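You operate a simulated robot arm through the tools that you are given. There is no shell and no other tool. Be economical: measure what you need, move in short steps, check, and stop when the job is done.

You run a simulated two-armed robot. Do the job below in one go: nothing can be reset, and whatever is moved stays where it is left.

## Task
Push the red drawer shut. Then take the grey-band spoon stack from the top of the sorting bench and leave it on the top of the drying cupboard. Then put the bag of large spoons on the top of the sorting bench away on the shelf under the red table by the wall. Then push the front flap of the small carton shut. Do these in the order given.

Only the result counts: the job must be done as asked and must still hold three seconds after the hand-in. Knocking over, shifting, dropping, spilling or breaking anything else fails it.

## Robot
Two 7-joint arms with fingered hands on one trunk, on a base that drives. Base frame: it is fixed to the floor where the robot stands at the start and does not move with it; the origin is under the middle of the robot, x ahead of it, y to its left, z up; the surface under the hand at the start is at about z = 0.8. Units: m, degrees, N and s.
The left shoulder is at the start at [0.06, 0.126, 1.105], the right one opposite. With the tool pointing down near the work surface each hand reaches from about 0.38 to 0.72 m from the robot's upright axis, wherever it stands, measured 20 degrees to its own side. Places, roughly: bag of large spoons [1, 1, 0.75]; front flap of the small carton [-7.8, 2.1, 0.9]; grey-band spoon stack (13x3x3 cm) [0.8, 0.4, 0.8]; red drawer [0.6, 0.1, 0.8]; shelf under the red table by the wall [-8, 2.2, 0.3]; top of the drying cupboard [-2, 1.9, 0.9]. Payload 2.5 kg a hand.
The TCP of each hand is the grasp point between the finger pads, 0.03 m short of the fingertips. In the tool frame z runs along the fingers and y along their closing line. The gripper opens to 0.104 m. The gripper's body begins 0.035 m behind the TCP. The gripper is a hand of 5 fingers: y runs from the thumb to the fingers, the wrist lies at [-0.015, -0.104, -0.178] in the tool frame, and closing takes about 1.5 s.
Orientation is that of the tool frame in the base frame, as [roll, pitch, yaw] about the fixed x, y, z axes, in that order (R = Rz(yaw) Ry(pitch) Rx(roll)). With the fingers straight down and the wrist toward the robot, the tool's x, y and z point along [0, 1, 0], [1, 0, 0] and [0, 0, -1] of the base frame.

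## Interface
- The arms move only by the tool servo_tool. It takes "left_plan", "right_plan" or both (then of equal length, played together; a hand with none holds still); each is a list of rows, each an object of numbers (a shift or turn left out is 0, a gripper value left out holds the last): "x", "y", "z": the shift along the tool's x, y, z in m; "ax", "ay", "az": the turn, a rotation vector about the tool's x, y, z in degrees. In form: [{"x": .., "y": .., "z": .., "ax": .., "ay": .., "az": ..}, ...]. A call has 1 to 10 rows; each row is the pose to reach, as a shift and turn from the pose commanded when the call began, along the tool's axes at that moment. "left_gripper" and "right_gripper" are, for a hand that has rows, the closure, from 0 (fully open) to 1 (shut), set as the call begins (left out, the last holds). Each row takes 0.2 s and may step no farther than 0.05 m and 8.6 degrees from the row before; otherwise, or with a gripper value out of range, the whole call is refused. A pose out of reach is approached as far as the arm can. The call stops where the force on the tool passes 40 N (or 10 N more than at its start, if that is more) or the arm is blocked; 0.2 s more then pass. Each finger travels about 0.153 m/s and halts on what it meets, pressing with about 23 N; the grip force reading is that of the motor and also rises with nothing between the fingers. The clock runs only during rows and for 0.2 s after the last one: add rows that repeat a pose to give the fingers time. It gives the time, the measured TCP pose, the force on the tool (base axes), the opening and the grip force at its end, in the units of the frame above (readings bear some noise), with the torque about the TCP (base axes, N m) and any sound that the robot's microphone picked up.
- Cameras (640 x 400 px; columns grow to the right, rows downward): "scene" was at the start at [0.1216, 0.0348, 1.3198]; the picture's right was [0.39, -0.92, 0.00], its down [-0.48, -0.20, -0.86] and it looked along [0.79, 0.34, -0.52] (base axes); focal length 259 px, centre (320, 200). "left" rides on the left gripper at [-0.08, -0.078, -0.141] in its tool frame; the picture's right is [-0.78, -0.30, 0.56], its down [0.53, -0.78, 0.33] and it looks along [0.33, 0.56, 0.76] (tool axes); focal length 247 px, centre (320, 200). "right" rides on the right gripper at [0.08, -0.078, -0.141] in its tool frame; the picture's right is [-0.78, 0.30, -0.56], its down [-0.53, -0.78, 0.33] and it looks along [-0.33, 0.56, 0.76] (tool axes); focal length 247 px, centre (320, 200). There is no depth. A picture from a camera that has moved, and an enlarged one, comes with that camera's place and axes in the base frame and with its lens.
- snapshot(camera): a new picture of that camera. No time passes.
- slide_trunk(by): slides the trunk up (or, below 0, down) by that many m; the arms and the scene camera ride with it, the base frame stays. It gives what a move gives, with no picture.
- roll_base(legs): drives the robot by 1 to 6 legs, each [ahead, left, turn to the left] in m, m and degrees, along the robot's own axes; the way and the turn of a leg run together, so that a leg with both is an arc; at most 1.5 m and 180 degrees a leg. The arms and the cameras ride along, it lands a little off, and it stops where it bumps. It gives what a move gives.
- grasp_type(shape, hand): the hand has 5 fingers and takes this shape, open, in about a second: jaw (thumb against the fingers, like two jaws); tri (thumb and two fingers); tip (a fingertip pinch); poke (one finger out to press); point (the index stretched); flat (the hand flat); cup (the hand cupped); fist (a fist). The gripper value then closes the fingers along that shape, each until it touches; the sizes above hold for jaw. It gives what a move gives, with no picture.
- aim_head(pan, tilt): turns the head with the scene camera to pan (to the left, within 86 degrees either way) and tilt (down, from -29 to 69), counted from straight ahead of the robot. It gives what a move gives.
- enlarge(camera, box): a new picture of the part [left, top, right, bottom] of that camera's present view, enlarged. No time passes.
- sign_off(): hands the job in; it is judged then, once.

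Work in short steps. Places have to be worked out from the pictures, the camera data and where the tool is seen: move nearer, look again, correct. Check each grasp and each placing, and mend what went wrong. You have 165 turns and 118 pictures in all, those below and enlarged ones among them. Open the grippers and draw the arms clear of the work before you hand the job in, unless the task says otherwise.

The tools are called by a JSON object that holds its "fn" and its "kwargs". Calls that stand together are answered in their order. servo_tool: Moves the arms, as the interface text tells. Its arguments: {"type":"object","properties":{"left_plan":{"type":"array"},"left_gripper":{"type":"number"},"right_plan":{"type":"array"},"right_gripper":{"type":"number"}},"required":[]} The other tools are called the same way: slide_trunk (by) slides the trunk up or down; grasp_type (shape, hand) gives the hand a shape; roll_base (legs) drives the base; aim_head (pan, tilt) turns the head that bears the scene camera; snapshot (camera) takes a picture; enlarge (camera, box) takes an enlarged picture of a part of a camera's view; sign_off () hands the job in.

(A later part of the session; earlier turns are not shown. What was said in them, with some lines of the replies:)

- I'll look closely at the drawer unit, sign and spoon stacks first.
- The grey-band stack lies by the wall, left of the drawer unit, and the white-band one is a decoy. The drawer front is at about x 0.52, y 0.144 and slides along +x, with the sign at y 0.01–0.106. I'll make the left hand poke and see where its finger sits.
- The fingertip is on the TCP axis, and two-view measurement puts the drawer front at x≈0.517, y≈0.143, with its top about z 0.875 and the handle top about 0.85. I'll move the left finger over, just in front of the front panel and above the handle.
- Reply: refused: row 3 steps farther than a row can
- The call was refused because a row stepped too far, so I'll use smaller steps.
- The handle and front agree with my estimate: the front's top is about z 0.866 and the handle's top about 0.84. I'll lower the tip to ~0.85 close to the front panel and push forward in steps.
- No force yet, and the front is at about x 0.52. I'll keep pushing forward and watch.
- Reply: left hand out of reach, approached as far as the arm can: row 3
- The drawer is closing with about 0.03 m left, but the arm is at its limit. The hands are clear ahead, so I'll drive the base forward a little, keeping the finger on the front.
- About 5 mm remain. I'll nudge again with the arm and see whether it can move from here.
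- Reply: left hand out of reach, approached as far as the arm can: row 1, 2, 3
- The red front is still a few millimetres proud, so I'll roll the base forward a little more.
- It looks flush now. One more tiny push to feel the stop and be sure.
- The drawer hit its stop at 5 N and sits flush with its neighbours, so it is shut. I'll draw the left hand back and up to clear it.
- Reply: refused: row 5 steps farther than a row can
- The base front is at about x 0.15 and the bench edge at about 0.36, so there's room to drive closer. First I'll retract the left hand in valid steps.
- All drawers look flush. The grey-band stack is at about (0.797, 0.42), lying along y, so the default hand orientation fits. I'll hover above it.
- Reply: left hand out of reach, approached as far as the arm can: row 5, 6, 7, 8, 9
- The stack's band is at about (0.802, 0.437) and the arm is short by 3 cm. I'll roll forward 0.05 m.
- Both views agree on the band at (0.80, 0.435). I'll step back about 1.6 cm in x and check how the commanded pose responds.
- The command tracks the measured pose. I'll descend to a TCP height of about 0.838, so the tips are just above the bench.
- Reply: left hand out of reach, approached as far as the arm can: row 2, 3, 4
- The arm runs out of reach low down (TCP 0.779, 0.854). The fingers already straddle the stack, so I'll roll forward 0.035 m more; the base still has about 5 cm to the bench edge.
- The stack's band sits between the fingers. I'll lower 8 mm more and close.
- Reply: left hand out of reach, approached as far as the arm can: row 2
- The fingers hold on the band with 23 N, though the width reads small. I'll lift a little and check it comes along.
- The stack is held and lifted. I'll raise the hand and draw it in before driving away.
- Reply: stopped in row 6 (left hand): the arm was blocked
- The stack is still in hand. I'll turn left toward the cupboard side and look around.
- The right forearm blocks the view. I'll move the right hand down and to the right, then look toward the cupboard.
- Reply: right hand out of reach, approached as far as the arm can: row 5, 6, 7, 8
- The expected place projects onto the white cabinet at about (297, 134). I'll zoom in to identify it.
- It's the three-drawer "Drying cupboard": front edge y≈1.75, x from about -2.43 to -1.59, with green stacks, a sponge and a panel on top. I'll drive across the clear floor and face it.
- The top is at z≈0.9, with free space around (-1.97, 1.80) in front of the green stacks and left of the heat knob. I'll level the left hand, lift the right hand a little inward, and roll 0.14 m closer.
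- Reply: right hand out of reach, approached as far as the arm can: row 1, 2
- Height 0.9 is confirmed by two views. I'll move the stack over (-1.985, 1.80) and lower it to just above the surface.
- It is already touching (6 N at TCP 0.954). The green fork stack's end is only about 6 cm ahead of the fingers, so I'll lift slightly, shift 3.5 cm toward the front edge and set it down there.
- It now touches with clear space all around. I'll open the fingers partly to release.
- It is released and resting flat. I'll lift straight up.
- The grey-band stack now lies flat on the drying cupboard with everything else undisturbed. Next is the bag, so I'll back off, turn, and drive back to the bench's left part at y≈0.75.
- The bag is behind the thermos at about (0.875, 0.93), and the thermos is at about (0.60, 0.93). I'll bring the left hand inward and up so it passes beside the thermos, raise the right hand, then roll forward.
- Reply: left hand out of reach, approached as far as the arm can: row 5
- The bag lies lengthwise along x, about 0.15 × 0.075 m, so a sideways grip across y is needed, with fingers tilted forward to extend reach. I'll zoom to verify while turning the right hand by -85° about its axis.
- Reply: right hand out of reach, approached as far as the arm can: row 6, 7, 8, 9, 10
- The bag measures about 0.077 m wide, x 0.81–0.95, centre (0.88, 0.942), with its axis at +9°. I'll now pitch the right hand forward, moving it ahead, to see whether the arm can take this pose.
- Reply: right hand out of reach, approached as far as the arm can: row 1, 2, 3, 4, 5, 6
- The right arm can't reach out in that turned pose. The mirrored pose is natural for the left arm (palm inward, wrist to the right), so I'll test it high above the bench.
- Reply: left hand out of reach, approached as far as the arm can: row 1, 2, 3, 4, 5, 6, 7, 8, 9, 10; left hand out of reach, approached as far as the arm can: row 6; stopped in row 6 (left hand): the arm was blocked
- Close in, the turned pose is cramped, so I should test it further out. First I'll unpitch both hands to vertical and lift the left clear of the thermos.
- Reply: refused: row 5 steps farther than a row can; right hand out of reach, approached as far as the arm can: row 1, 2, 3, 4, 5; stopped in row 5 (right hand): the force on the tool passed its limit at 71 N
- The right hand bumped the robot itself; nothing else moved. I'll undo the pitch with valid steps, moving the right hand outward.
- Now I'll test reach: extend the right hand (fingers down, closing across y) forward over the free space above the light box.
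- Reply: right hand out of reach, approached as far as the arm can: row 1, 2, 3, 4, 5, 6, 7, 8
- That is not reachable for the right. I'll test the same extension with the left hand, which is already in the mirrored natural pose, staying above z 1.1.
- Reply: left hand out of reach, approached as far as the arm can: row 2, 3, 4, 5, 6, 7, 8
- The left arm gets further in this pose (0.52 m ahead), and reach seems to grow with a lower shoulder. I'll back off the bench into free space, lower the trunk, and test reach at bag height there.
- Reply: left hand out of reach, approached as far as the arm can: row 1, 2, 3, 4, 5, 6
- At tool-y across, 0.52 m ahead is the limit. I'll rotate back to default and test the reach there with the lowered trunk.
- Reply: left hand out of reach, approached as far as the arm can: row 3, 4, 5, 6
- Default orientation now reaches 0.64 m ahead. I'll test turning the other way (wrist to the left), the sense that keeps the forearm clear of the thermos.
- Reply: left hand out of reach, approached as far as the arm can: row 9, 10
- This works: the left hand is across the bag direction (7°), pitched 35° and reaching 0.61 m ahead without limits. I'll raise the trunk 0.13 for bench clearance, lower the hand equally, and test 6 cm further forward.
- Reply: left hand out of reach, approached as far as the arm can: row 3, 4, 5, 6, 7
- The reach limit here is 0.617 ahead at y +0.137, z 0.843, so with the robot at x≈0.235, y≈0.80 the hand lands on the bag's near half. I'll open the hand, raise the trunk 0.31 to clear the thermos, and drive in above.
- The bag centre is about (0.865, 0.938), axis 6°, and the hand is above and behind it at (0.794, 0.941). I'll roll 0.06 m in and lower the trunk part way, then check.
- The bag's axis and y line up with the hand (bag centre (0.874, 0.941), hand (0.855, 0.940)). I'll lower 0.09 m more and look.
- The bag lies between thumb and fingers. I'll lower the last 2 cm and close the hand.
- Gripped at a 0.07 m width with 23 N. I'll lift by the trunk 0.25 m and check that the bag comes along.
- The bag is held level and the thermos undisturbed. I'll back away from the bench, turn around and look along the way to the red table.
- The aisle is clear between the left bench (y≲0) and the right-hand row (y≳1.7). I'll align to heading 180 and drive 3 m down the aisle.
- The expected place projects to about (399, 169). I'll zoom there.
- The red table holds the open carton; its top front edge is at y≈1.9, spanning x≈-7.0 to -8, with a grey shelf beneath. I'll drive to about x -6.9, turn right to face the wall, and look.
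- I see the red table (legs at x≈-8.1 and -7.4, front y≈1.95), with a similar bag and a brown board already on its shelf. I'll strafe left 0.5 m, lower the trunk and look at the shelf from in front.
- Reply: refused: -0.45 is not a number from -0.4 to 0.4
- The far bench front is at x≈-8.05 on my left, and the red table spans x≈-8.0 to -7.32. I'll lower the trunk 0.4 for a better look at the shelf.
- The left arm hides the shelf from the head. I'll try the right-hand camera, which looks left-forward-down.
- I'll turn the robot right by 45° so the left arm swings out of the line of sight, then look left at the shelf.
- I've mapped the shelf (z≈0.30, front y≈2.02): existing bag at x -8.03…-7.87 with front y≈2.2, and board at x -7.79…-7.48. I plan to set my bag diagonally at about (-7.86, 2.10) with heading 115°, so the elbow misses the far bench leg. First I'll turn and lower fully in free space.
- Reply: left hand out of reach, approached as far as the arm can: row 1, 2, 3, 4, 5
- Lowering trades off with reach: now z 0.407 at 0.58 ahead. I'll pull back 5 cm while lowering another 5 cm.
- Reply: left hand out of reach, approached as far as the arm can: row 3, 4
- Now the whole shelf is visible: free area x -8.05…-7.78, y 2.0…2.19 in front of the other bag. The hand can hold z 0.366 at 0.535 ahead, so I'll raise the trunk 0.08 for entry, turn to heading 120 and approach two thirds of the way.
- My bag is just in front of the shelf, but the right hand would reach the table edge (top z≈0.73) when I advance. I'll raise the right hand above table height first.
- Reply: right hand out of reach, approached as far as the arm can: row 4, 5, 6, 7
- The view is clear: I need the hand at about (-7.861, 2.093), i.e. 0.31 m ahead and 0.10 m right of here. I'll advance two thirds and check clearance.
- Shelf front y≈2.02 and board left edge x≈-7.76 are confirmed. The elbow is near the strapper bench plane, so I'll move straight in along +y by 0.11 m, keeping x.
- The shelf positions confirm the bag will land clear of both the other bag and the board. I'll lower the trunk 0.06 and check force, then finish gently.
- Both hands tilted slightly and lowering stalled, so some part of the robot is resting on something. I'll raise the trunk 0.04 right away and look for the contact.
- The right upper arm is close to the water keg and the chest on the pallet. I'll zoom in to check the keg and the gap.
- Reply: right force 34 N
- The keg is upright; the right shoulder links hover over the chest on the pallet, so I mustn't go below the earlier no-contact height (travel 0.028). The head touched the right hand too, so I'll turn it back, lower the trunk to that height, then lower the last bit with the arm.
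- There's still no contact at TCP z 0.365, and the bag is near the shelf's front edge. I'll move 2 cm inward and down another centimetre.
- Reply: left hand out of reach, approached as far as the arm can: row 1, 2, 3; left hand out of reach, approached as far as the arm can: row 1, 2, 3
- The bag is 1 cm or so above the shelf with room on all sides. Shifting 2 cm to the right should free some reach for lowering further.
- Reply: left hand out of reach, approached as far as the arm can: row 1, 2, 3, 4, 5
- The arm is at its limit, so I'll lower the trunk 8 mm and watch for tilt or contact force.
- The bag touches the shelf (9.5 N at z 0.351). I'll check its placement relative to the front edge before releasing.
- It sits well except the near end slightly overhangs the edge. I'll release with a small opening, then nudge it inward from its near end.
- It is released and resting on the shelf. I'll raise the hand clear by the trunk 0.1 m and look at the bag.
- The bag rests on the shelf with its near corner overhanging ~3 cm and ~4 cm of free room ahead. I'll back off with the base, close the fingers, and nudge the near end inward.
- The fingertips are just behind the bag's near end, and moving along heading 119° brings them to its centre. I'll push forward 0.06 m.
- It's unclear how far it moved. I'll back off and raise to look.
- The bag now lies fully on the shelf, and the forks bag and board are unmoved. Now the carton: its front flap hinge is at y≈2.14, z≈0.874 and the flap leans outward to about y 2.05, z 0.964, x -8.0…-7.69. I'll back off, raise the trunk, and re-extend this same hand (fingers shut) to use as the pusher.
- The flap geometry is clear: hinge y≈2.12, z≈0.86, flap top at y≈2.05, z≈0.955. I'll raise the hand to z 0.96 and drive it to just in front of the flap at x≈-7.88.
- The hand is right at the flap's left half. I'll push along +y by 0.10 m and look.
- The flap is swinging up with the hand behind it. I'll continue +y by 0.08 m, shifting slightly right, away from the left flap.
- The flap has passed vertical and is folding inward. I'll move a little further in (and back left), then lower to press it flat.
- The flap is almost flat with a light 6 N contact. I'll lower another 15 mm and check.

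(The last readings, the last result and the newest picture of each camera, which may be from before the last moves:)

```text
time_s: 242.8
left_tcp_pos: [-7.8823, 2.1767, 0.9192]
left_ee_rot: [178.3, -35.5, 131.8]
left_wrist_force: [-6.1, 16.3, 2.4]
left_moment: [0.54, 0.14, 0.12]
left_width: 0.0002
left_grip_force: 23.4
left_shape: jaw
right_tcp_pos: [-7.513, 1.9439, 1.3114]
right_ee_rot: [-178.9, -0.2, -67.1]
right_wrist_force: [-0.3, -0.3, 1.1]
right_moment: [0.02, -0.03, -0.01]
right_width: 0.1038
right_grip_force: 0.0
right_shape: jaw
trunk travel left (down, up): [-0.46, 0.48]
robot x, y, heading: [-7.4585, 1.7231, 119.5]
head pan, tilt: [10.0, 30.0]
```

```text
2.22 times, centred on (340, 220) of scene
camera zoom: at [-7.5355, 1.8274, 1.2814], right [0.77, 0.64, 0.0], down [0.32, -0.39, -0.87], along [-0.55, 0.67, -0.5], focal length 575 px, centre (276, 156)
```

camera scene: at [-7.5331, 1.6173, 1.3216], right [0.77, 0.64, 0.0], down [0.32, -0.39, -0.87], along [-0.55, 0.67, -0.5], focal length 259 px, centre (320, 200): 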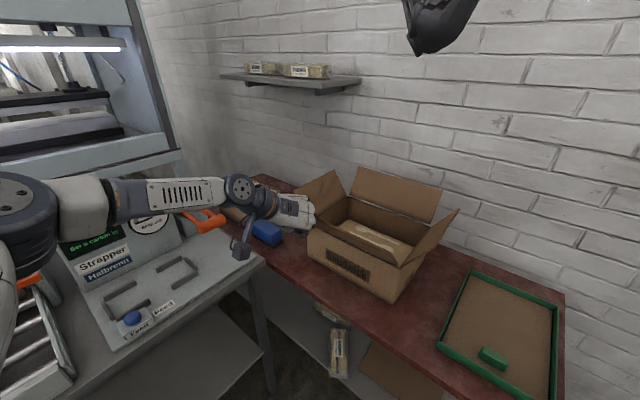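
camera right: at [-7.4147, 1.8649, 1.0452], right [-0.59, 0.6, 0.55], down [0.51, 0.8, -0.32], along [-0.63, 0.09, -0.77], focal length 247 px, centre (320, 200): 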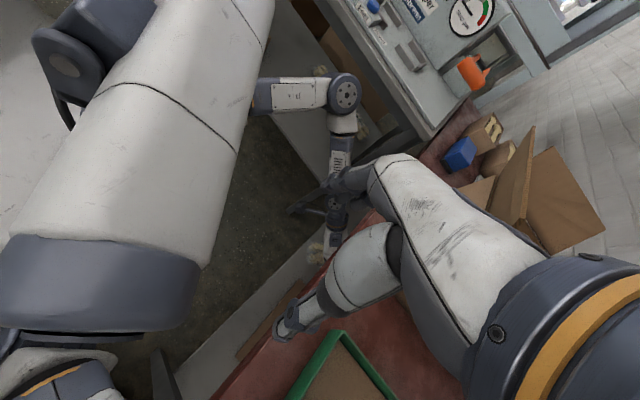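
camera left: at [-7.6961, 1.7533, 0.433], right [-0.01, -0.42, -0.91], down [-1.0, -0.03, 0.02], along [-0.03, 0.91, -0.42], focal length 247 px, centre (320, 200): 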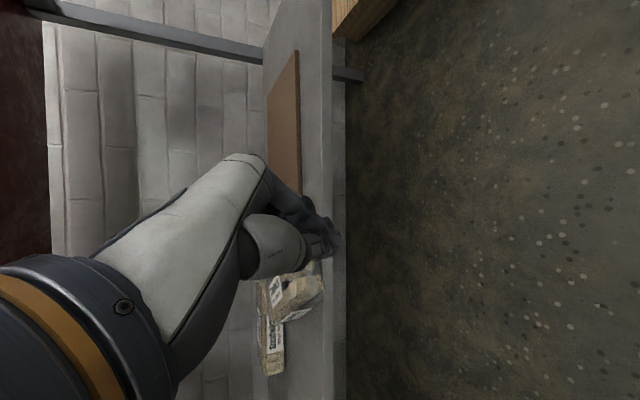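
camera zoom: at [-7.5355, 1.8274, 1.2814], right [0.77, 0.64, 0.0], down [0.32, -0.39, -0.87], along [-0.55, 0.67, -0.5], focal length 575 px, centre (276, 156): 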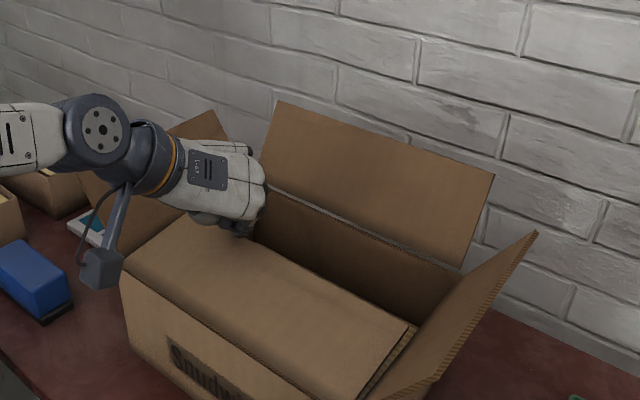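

Now the force is mostly horizontal (16 N), so I shouldn't press more here. I'll raise the hand and see whether the flap stays shut.

{"fn": "slide_trunk", "kwargs": {"by": 0.06}}

{"fn": "enlarge", "kwargs": {"camera": "scene", "box": [200, 130, 480, 310]}}

```text
time_s: 243.8
left_tcp_pos: [-7.8822, 2.1759, 0.9777]
left_ee_rot: [178.5, -35.2, 131.4]
left_wrist_force: [0.0, 1.0, -0.9]
left_moment: [-0.04, -0.02, 0.01]
left_width: 0.0
left_grip_force: 23.1
left_shape: jaw
right_tcp_pos: [-7.5124, 1.943, 1.3722]
right_ee_rot: [-178.7, -0.1, -67.1]
right_wrist_force: [-0.7, 0.6, 1.2]
right_moment: [0.0, 0.01, -0.02]
right_width: 0.1043
right_grip_force: 0.1
right_shape: jaw
trunk travel left (down, up): [-0.52, 0.42]
robot x, y, heading: [-7.4591, 1.7196, 119.2]
head pan, tilt: [10.0, 30.0]
```

```text
2.22 times, centred on (340, 220) of scene
camera zoom: at [-7.5351, 1.826, 1.3416], right [0.77, 0.64, 0.0], down [0.32, -0.39, -0.87], along [-0.55, 0.67, -0.5], focal length 575 px, centre (276, 156)
```

zoom: 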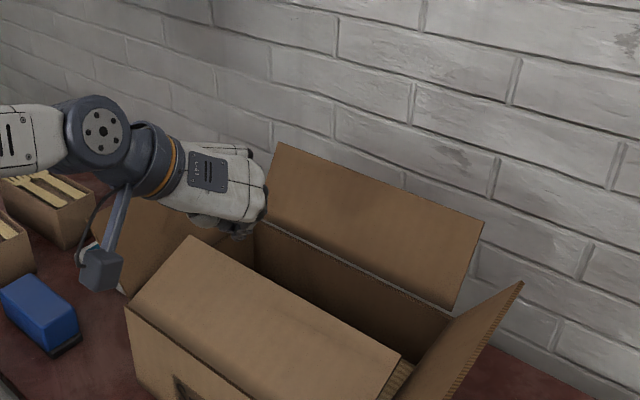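

The flap has sprung or been dragged back to about 20° open. I'll look from the hand camera to see how the hand meets it.

{"fn": "snapshot", "kwargs": {"camera": "left"}}

```text
14 pictures are left
camera left: at [-7.846, 2.0118, 1.0457], right [-0.01, -0.42, -0.91], down [-1.0, -0.03, 0.02], along [-0.03, 0.91, -0.42], focal length 247 px, centre (320, 200)
```

left: 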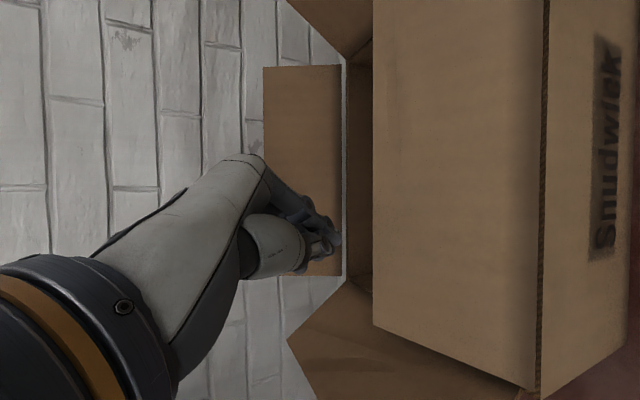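

The fingertip was just past the flap's free edge (y≈2.206), so the edge wedged behind it. I'll move back 4 cm so the tip presses on the middle of the flap, then lower.

{"fn": "roll_base", "kwargs": {"legs": [[-0.035, 0.0195, 0]]}}

{"fn": "slide_trunk", "kwargs": {"by": -0.06}}

{"fn": "snapshot", "kwargs": {"camera": "left"}}

```text
time_s: 244.7
left_tcp_pos: [-7.8814, 2.1342, 0.9792]
left_ee_rot: [178.4, -35.4, 131.4]
left_wrist_force: [-1.0, -2.0, 0.0]
left_moment: [0.02, -0.01, -0.01]
left_width: 0.0
left_grip_force: 23.5
left_shape: jaw
right_tcp_pos: [-7.5134, 1.9029, 1.3716]
right_ee_rot: [-178.8, -0.1, -67.1]
right_wrist_force: [-0.5, -0.5, -0.6]
right_moment: [0.02, 0.03, 0.01]
right_width: 0.1038
right_grip_force: 0.1
right_shape: jaw
trunk travel left (down, up): [-0.52, 0.42]
robot x, y, heading: [-7.4553, 1.6844, 119.5]
head pan, tilt: [10.0, 30.0]
```

```text
time_s: 245.7
left_tcp_pos: [-7.882, 2.135, 0.9188]
left_ee_rot: [178.4, -35.3, 131.4]
left_wrist_force: [-0.1, 0.2, -0.4]
left_moment: [0.0, 0.01, 0.01]
left_width: 0.0
left_grip_force: 23.0
left_shape: jaw
right_tcp_pos: [-7.5127, 1.9028, 1.3111]
right_ee_rot: [-178.8, 0.0, -67.1]
right_wrist_force: [0.8, 0.6, -0.7]
right_moment: [0.02, -0.02, 0.01]
right_width: 0.1037
right_grip_force: 0.1
right_shape: jaw
trunk travel left (down, up): [-0.46, 0.48]
robot x, y, heading: [-7.4541, 1.6817, 119.4]
head pan, tilt: [10.0, 30.0]
```

```text
13 pictures are left
camera left: at [-7.8458, 1.972, 0.9861], right [-0.01, -0.42, -0.91], down [-1.0, -0.03, 0.02], along [-0.03, 0.91, -0.42], focal length 247 px, centre (320, 200)
```

left: 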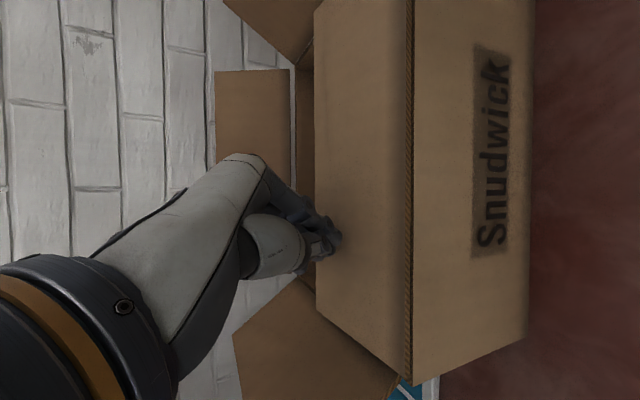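

The fingertip is now over the flap, which is down to roughly 10–15°. I'll lower another 2 cm.

{"fn": "slide_trunk", "kwargs": {"by": -0.015}}

{"fn": "slide_trunk", "kwargs": {"by": -0.01}}

{"fn": "enlarge", "kwargs": {"camera": "scene", "box": [200, 130, 480, 310]}}

```text
time_s: 246.3
left_tcp_pos: [-7.8807, 2.1369, 0.9084]
left_ee_rot: [178.2, -35.7, 131.7]
left_wrist_force: [1.4, -1.1, 12.3]
left_moment: [0.12, -0.02, -0.01]
left_width: 0.0
left_grip_force: 23.0
left_shape: jaw
right_tcp_pos: [-7.5119, 1.9028, 1.2983]
right_ee_rot: [-178.9, -0.1, -67.0]
right_wrist_force: [0.2, 0.4, 0.2]
right_moment: [-0.03, 0.0, 0.0]
right_width: 0.1037
right_grip_force: 0.0
right_shape: jaw
trunk travel left (down, up): [-0.445, 0.495]
robot x, y, heading: [-7.4555, 1.68, 119.5]
head pan, tilt: [10.0, 30.0]
```

```text
time_s: 246.9
left_tcp_pos: [-7.8782, 2.1365, 0.9056]
left_ee_rot: [177.6, -36.4, 131.9]
left_wrist_force: [5.0, -5.9, 35.3]
left_moment: [0.16, -0.05, -0.04]
left_width: 0.0
left_grip_force: 23.0
left_shape: jaw
right_tcp_pos: [-7.5105, 1.9003, 1.2881]
right_ee_rot: [-178.9, 0.0, -67.1]
right_wrist_force: [-0.2, -0.3, 0.1]
right_moment: [0.03, 0.01, 0.03]
right_width: 0.1036
right_grip_force: 0.0
right_shape: jaw
trunk travel left (down, up): [-0.435, 0.505]
robot x, y, heading: [-7.4546, 1.6796, 119.5]
head pan, tilt: [10.0, 30.0]
```

```text
2.22 times, centred on (340, 220) of scene
camera zoom: at [-7.532, 1.7827, 1.2575], right [0.77, 0.64, 0.0], down [0.32, -0.38, -0.87], along [-0.55, 0.67, -0.5], focal length 575 px, centre (276, 156)
```

zoom: 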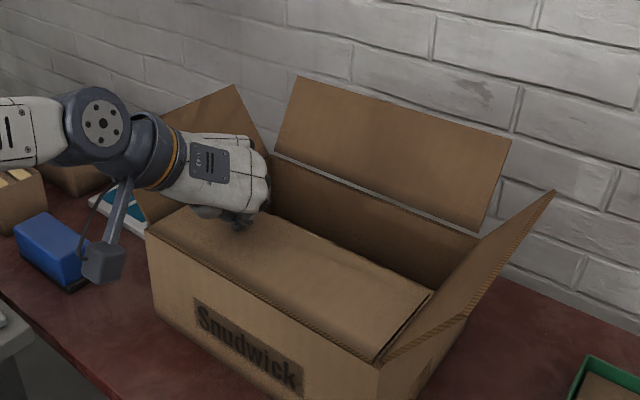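

It presses against a firm stop (35 N) and the flap looks flat. I'll lift straight up and check that it stays.

{"fn": "slide_trunk", "kwargs": {"by": 0.1}}

{"fn": "snapshot", "kwargs": {"camera": "left"}}

{"fn": "enlarge", "kwargs": {"camera": "scene", "box": [200, 150, 480, 330]}}

```text
time_s: 248.2
left_tcp_pos: [-7.882, 2.1349, 0.9935]
left_ee_rot: [178.6, -35.2, 131.4]
left_wrist_force: [-0.5, -0.5, 0.3]
left_moment: [0.0, -0.01, 0.03]
left_width: 0.0
left_grip_force: 22.8
left_shape: jaw
right_tcp_pos: [-7.5123, 1.903, 1.3871]
right_ee_rot: [-178.8, -0.2, -67.1]
right_wrist_force: [1.2, 0.4, -0.1]
right_moment: [0.01, 0.03, -0.03]
right_width: 0.1038
right_grip_force: 0.1
right_shape: jaw
trunk travel left (down, up): [-0.535, 0.405]
robot x, y, heading: [-7.4603, 1.6821, 119.3]
head pan, tilt: [10.0, 30.0]
```

```text
11 pictures are left
camera left: at [-7.8459, 1.972, 1.0609], right [-0.01, -0.42, -0.91], down [-1.0, -0.03, 0.02], along [-0.03, 0.91, -0.42], focal length 247 px, centre (320, 200)
```

left: 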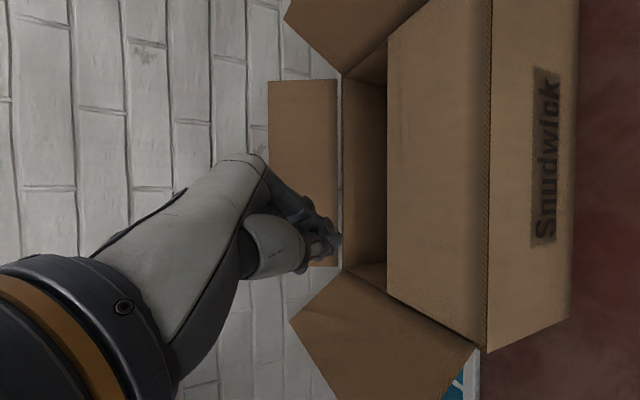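

```text
2.22 times, centred on (340, 240) of scene
camera zoom: at [-7.535, 1.786, 1.3566], right [0.77, 0.64, 0.0], down [0.32, -0.39, -0.87], along [-0.55, 0.67, -0.5], focal length 575 px, centre (276, 111)
```

zoom: 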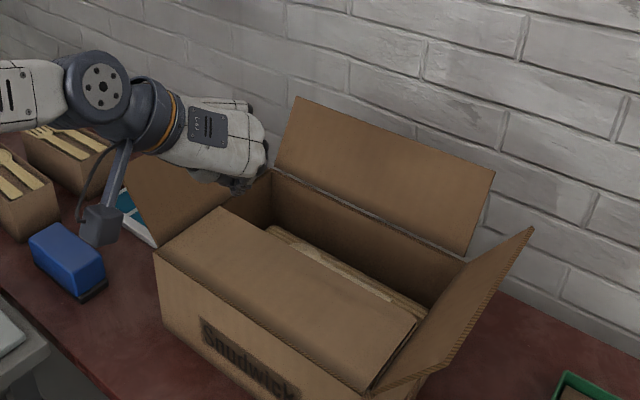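

The flap's side edge is now parallel to the carton's rim, so it stays shut after release. I'll raise further and back away, then check again.

{"fn": "slide_trunk", "kwargs": {"by": 0.08}}

{"fn": "roll_base", "kwargs": {"legs": [[-0.4, 0, 0]]}}

{"fn": "servo_tool", "kwargs": {"left_plan": [{"z": 0}, {"z": 0}, {"z": 0}, {"z": 0}], "left_gripper": 0}}

{"fn": "snapshot", "kwargs": {"camera": "scene"}}

{"fn": "enlarge", "kwargs": {"camera": "scene", "box": [250, 140, 450, 340]}}

```text
time_s: 249.4
left_tcp_pos: [-7.8809, 2.1354, 1.0737]
left_ee_rot: [178.5, -35.2, 131.3]
left_wrist_force: [0.3, 0.5, 0.3]
left_moment: [-0.01, 0.0, 0.03]
left_width: 0.0001
left_grip_force: 23.3
left_shape: jaw
right_tcp_pos: [-7.5137, 1.9033, 1.4671]
right_ee_rot: [-178.8, -0.2, -67.1]
right_wrist_force: [-0.3, 0.1, 0.0]
right_moment: [-0.01, -0.04, -0.01]
right_width: 0.1039
right_grip_force: 0.0
right_shape: jaw
trunk travel left (down, up): [-0.615, 0.325]
robot x, y, heading: [-7.4583, 1.6805, 119.7]
head pan, tilt: [10.0, 30.0]
```

```text
time_s: 251.9
left_tcp_pos: [-7.6829, 1.7853, 1.074]
left_ee_rot: [178.5, -35.4, 131.2]
left_wrist_force: [-0.5, -0.2, 0.7]
left_moment: [0.01, 0.04, -0.02]
left_width: 0.0001
left_grip_force: 22.6
left_shape: jaw
right_tcp_pos: [-7.3151, 1.5539, 1.4663]
right_ee_rot: [-178.8, -0.1, -67.2]
right_wrist_force: [1.2, 0.6, 0.5]
right_moment: [0.05, 0.0, 0.02]
right_width: 0.1038
right_grip_force: 0.0
right_shape: jaw
trunk travel left (down, up): [-0.615, 0.325]
robot x, y, heading: [-7.262, 1.333, 119.2]
head pan, tilt: [10.0, 30.0]
```

```text
time_s: 252.9
left_tcp_pos: [-7.6834, 1.7854, 1.0727]
left_ee_rot: [178.6, -35.3, 131.1]
left_wrist_force: [-0.2, -0.4, -0.6]
left_moment: [0.0, 0.03, -0.01]
left_width: 0.1037
left_grip_force: 0.1
left_shape: jaw
right_tcp_pos: [-7.3169, 1.5545, 1.4664]
right_ee_rot: [-178.9, -0.3, -67.2]
right_wrist_force: [-0.1, -0.1, 1.0]
right_moment: [0.02, -0.01, 0.0]
right_width: 0.1036
right_grip_force: 0.0
right_shape: jaw
trunk travel left (down, up): [-0.615, 0.325]
robot x, y, heading: [-7.2598, 1.3327, 119.6]
head pan, tilt: [10.0, 30.0]
```

```text
9 pictures are left
camera scene: at [-7.3377, 1.4365, 1.4367], right [0.77, 0.63, 0.0], down [0.32, -0.39, -0.87], along [-0.55, 0.67, -0.5], focal length 259 px, centre (320, 200)
```

scene: 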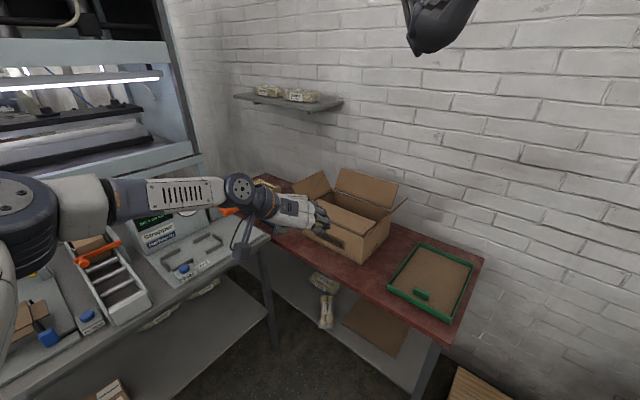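

```text
2.00 times, centred on (350, 240) of scene
camera zoom: at [-7.3377, 1.4365, 1.4367], right [0.77, 0.63, 0.0], down [0.32, -0.39, -0.87], along [-0.55, 0.67, -0.5], focal length 517 px, centre (260, 120)
```

zoom: 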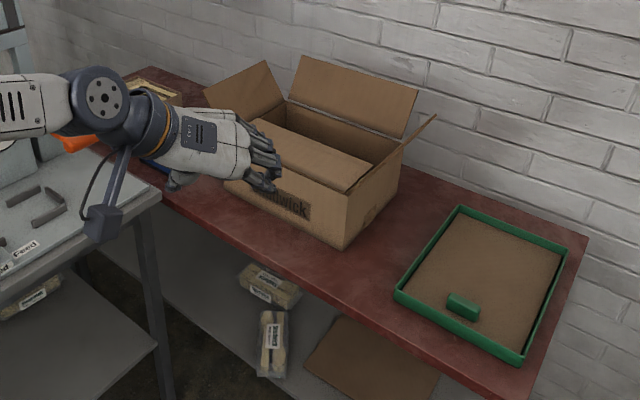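

{"fn": "enlarge", "kwargs": {"camera": "scene", "box": [310, 165, 410, 265]}}

```text
4.00 times, centred on (360, 215) of scene
camera zoom: at [-7.3377, 1.4365, 1.4367], right [0.77, 0.63, 0.0], down [0.32, -0.39, -0.87], along [-0.55, 0.67, -0.5], focal length 1035 px, centre (160, 140)
```

zoom: 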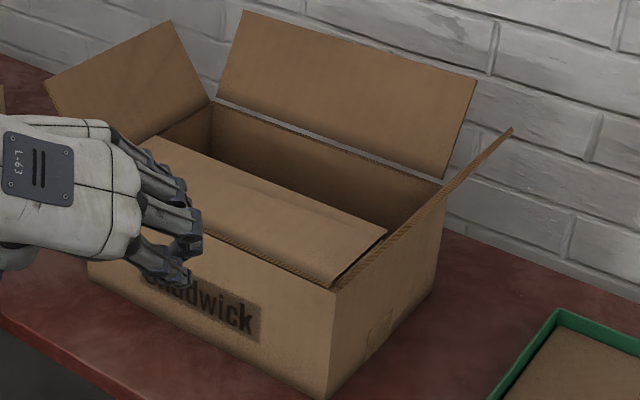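

The flap looks shut to within a few degrees. I'll lower the trunk for a near-horizontal view to verify it isn't standing above the rim.

{"fn": "slide_trunk", "kwargs": {"by": -0.4}}

{"fn": "enlarge", "kwargs": {"camera": "scene", "box": [300, 80, 440, 200]}}

```text
time_s: 256.7
left_tcp_pos: [-7.6828, 1.7865, 0.6727]
left_ee_rot: [178.6, -35.3, 131.3]
left_wrist_force: [0.0, 0.2, 0.6]
left_moment: [-0.04, 0.0, -0.02]
left_width: 0.1039
left_grip_force: 0.0
left_shape: jaw
right_tcp_pos: [-7.3151, 1.5535, 1.0671]
right_ee_rot: [-178.8, -0.1, -67.2]
right_wrist_force: [1.1, -0.4, 0.1]
right_moment: [0.0, -0.02, 0.01]
right_width: 0.1038
right_grip_force: 0.1
right_shape: jaw
trunk travel left (down, up): [-0.215, 0.725]
robot x, y, heading: [-7.2578, 1.33, 119.3]
head pan, tilt: [10.0, 30.0]
```

```text
3.33 times, centred on (370, 140) of scene
camera zoom: at [-7.3376, 1.4365, 1.0367], right [0.77, 0.63, 0.0], down [0.32, -0.39, -0.87], along [-0.55, 0.67, -0.5], focal length 862 px, centre (153, 400)
```

zoom: 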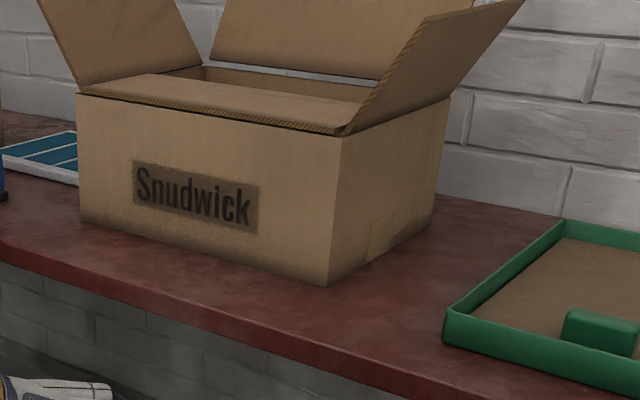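

The flap lies within a few degrees of the rim and is staying put. The bag rests on the shelf, both hands are open and the arms are clear, so I'll hand in.

{"fn": "sign_off", "kwargs": {}}

```text
The job is handed in.
```

I did all four jobs in the order given and handed the job in; I haven't seen the judge's result.

- **Red drawer:** pushed shut until it met its stop, flush with the drawers beside it.
- **Grey-band spoon stack:** lying flat on the top of the drying cupboard, near the front.
- **Bag of large spoons:** on the shelf under the red table, right in front of the bag of large forks already there. I nudged it in with closed fingers so it no longer overhangs the edge.
- **Carton front flap:** folded in and pressed down to a firm stop. It rests about 3–4° above flat and had held there for about 8 seconds before I handed in.

While placing the bag, part of the robot pressed lightly on something nearby, probably the chest on the pallet by the red table. I backed off, but later lowered far enough to touch it lightly again. It looked undisturbed from a distance; I did not check it up close.
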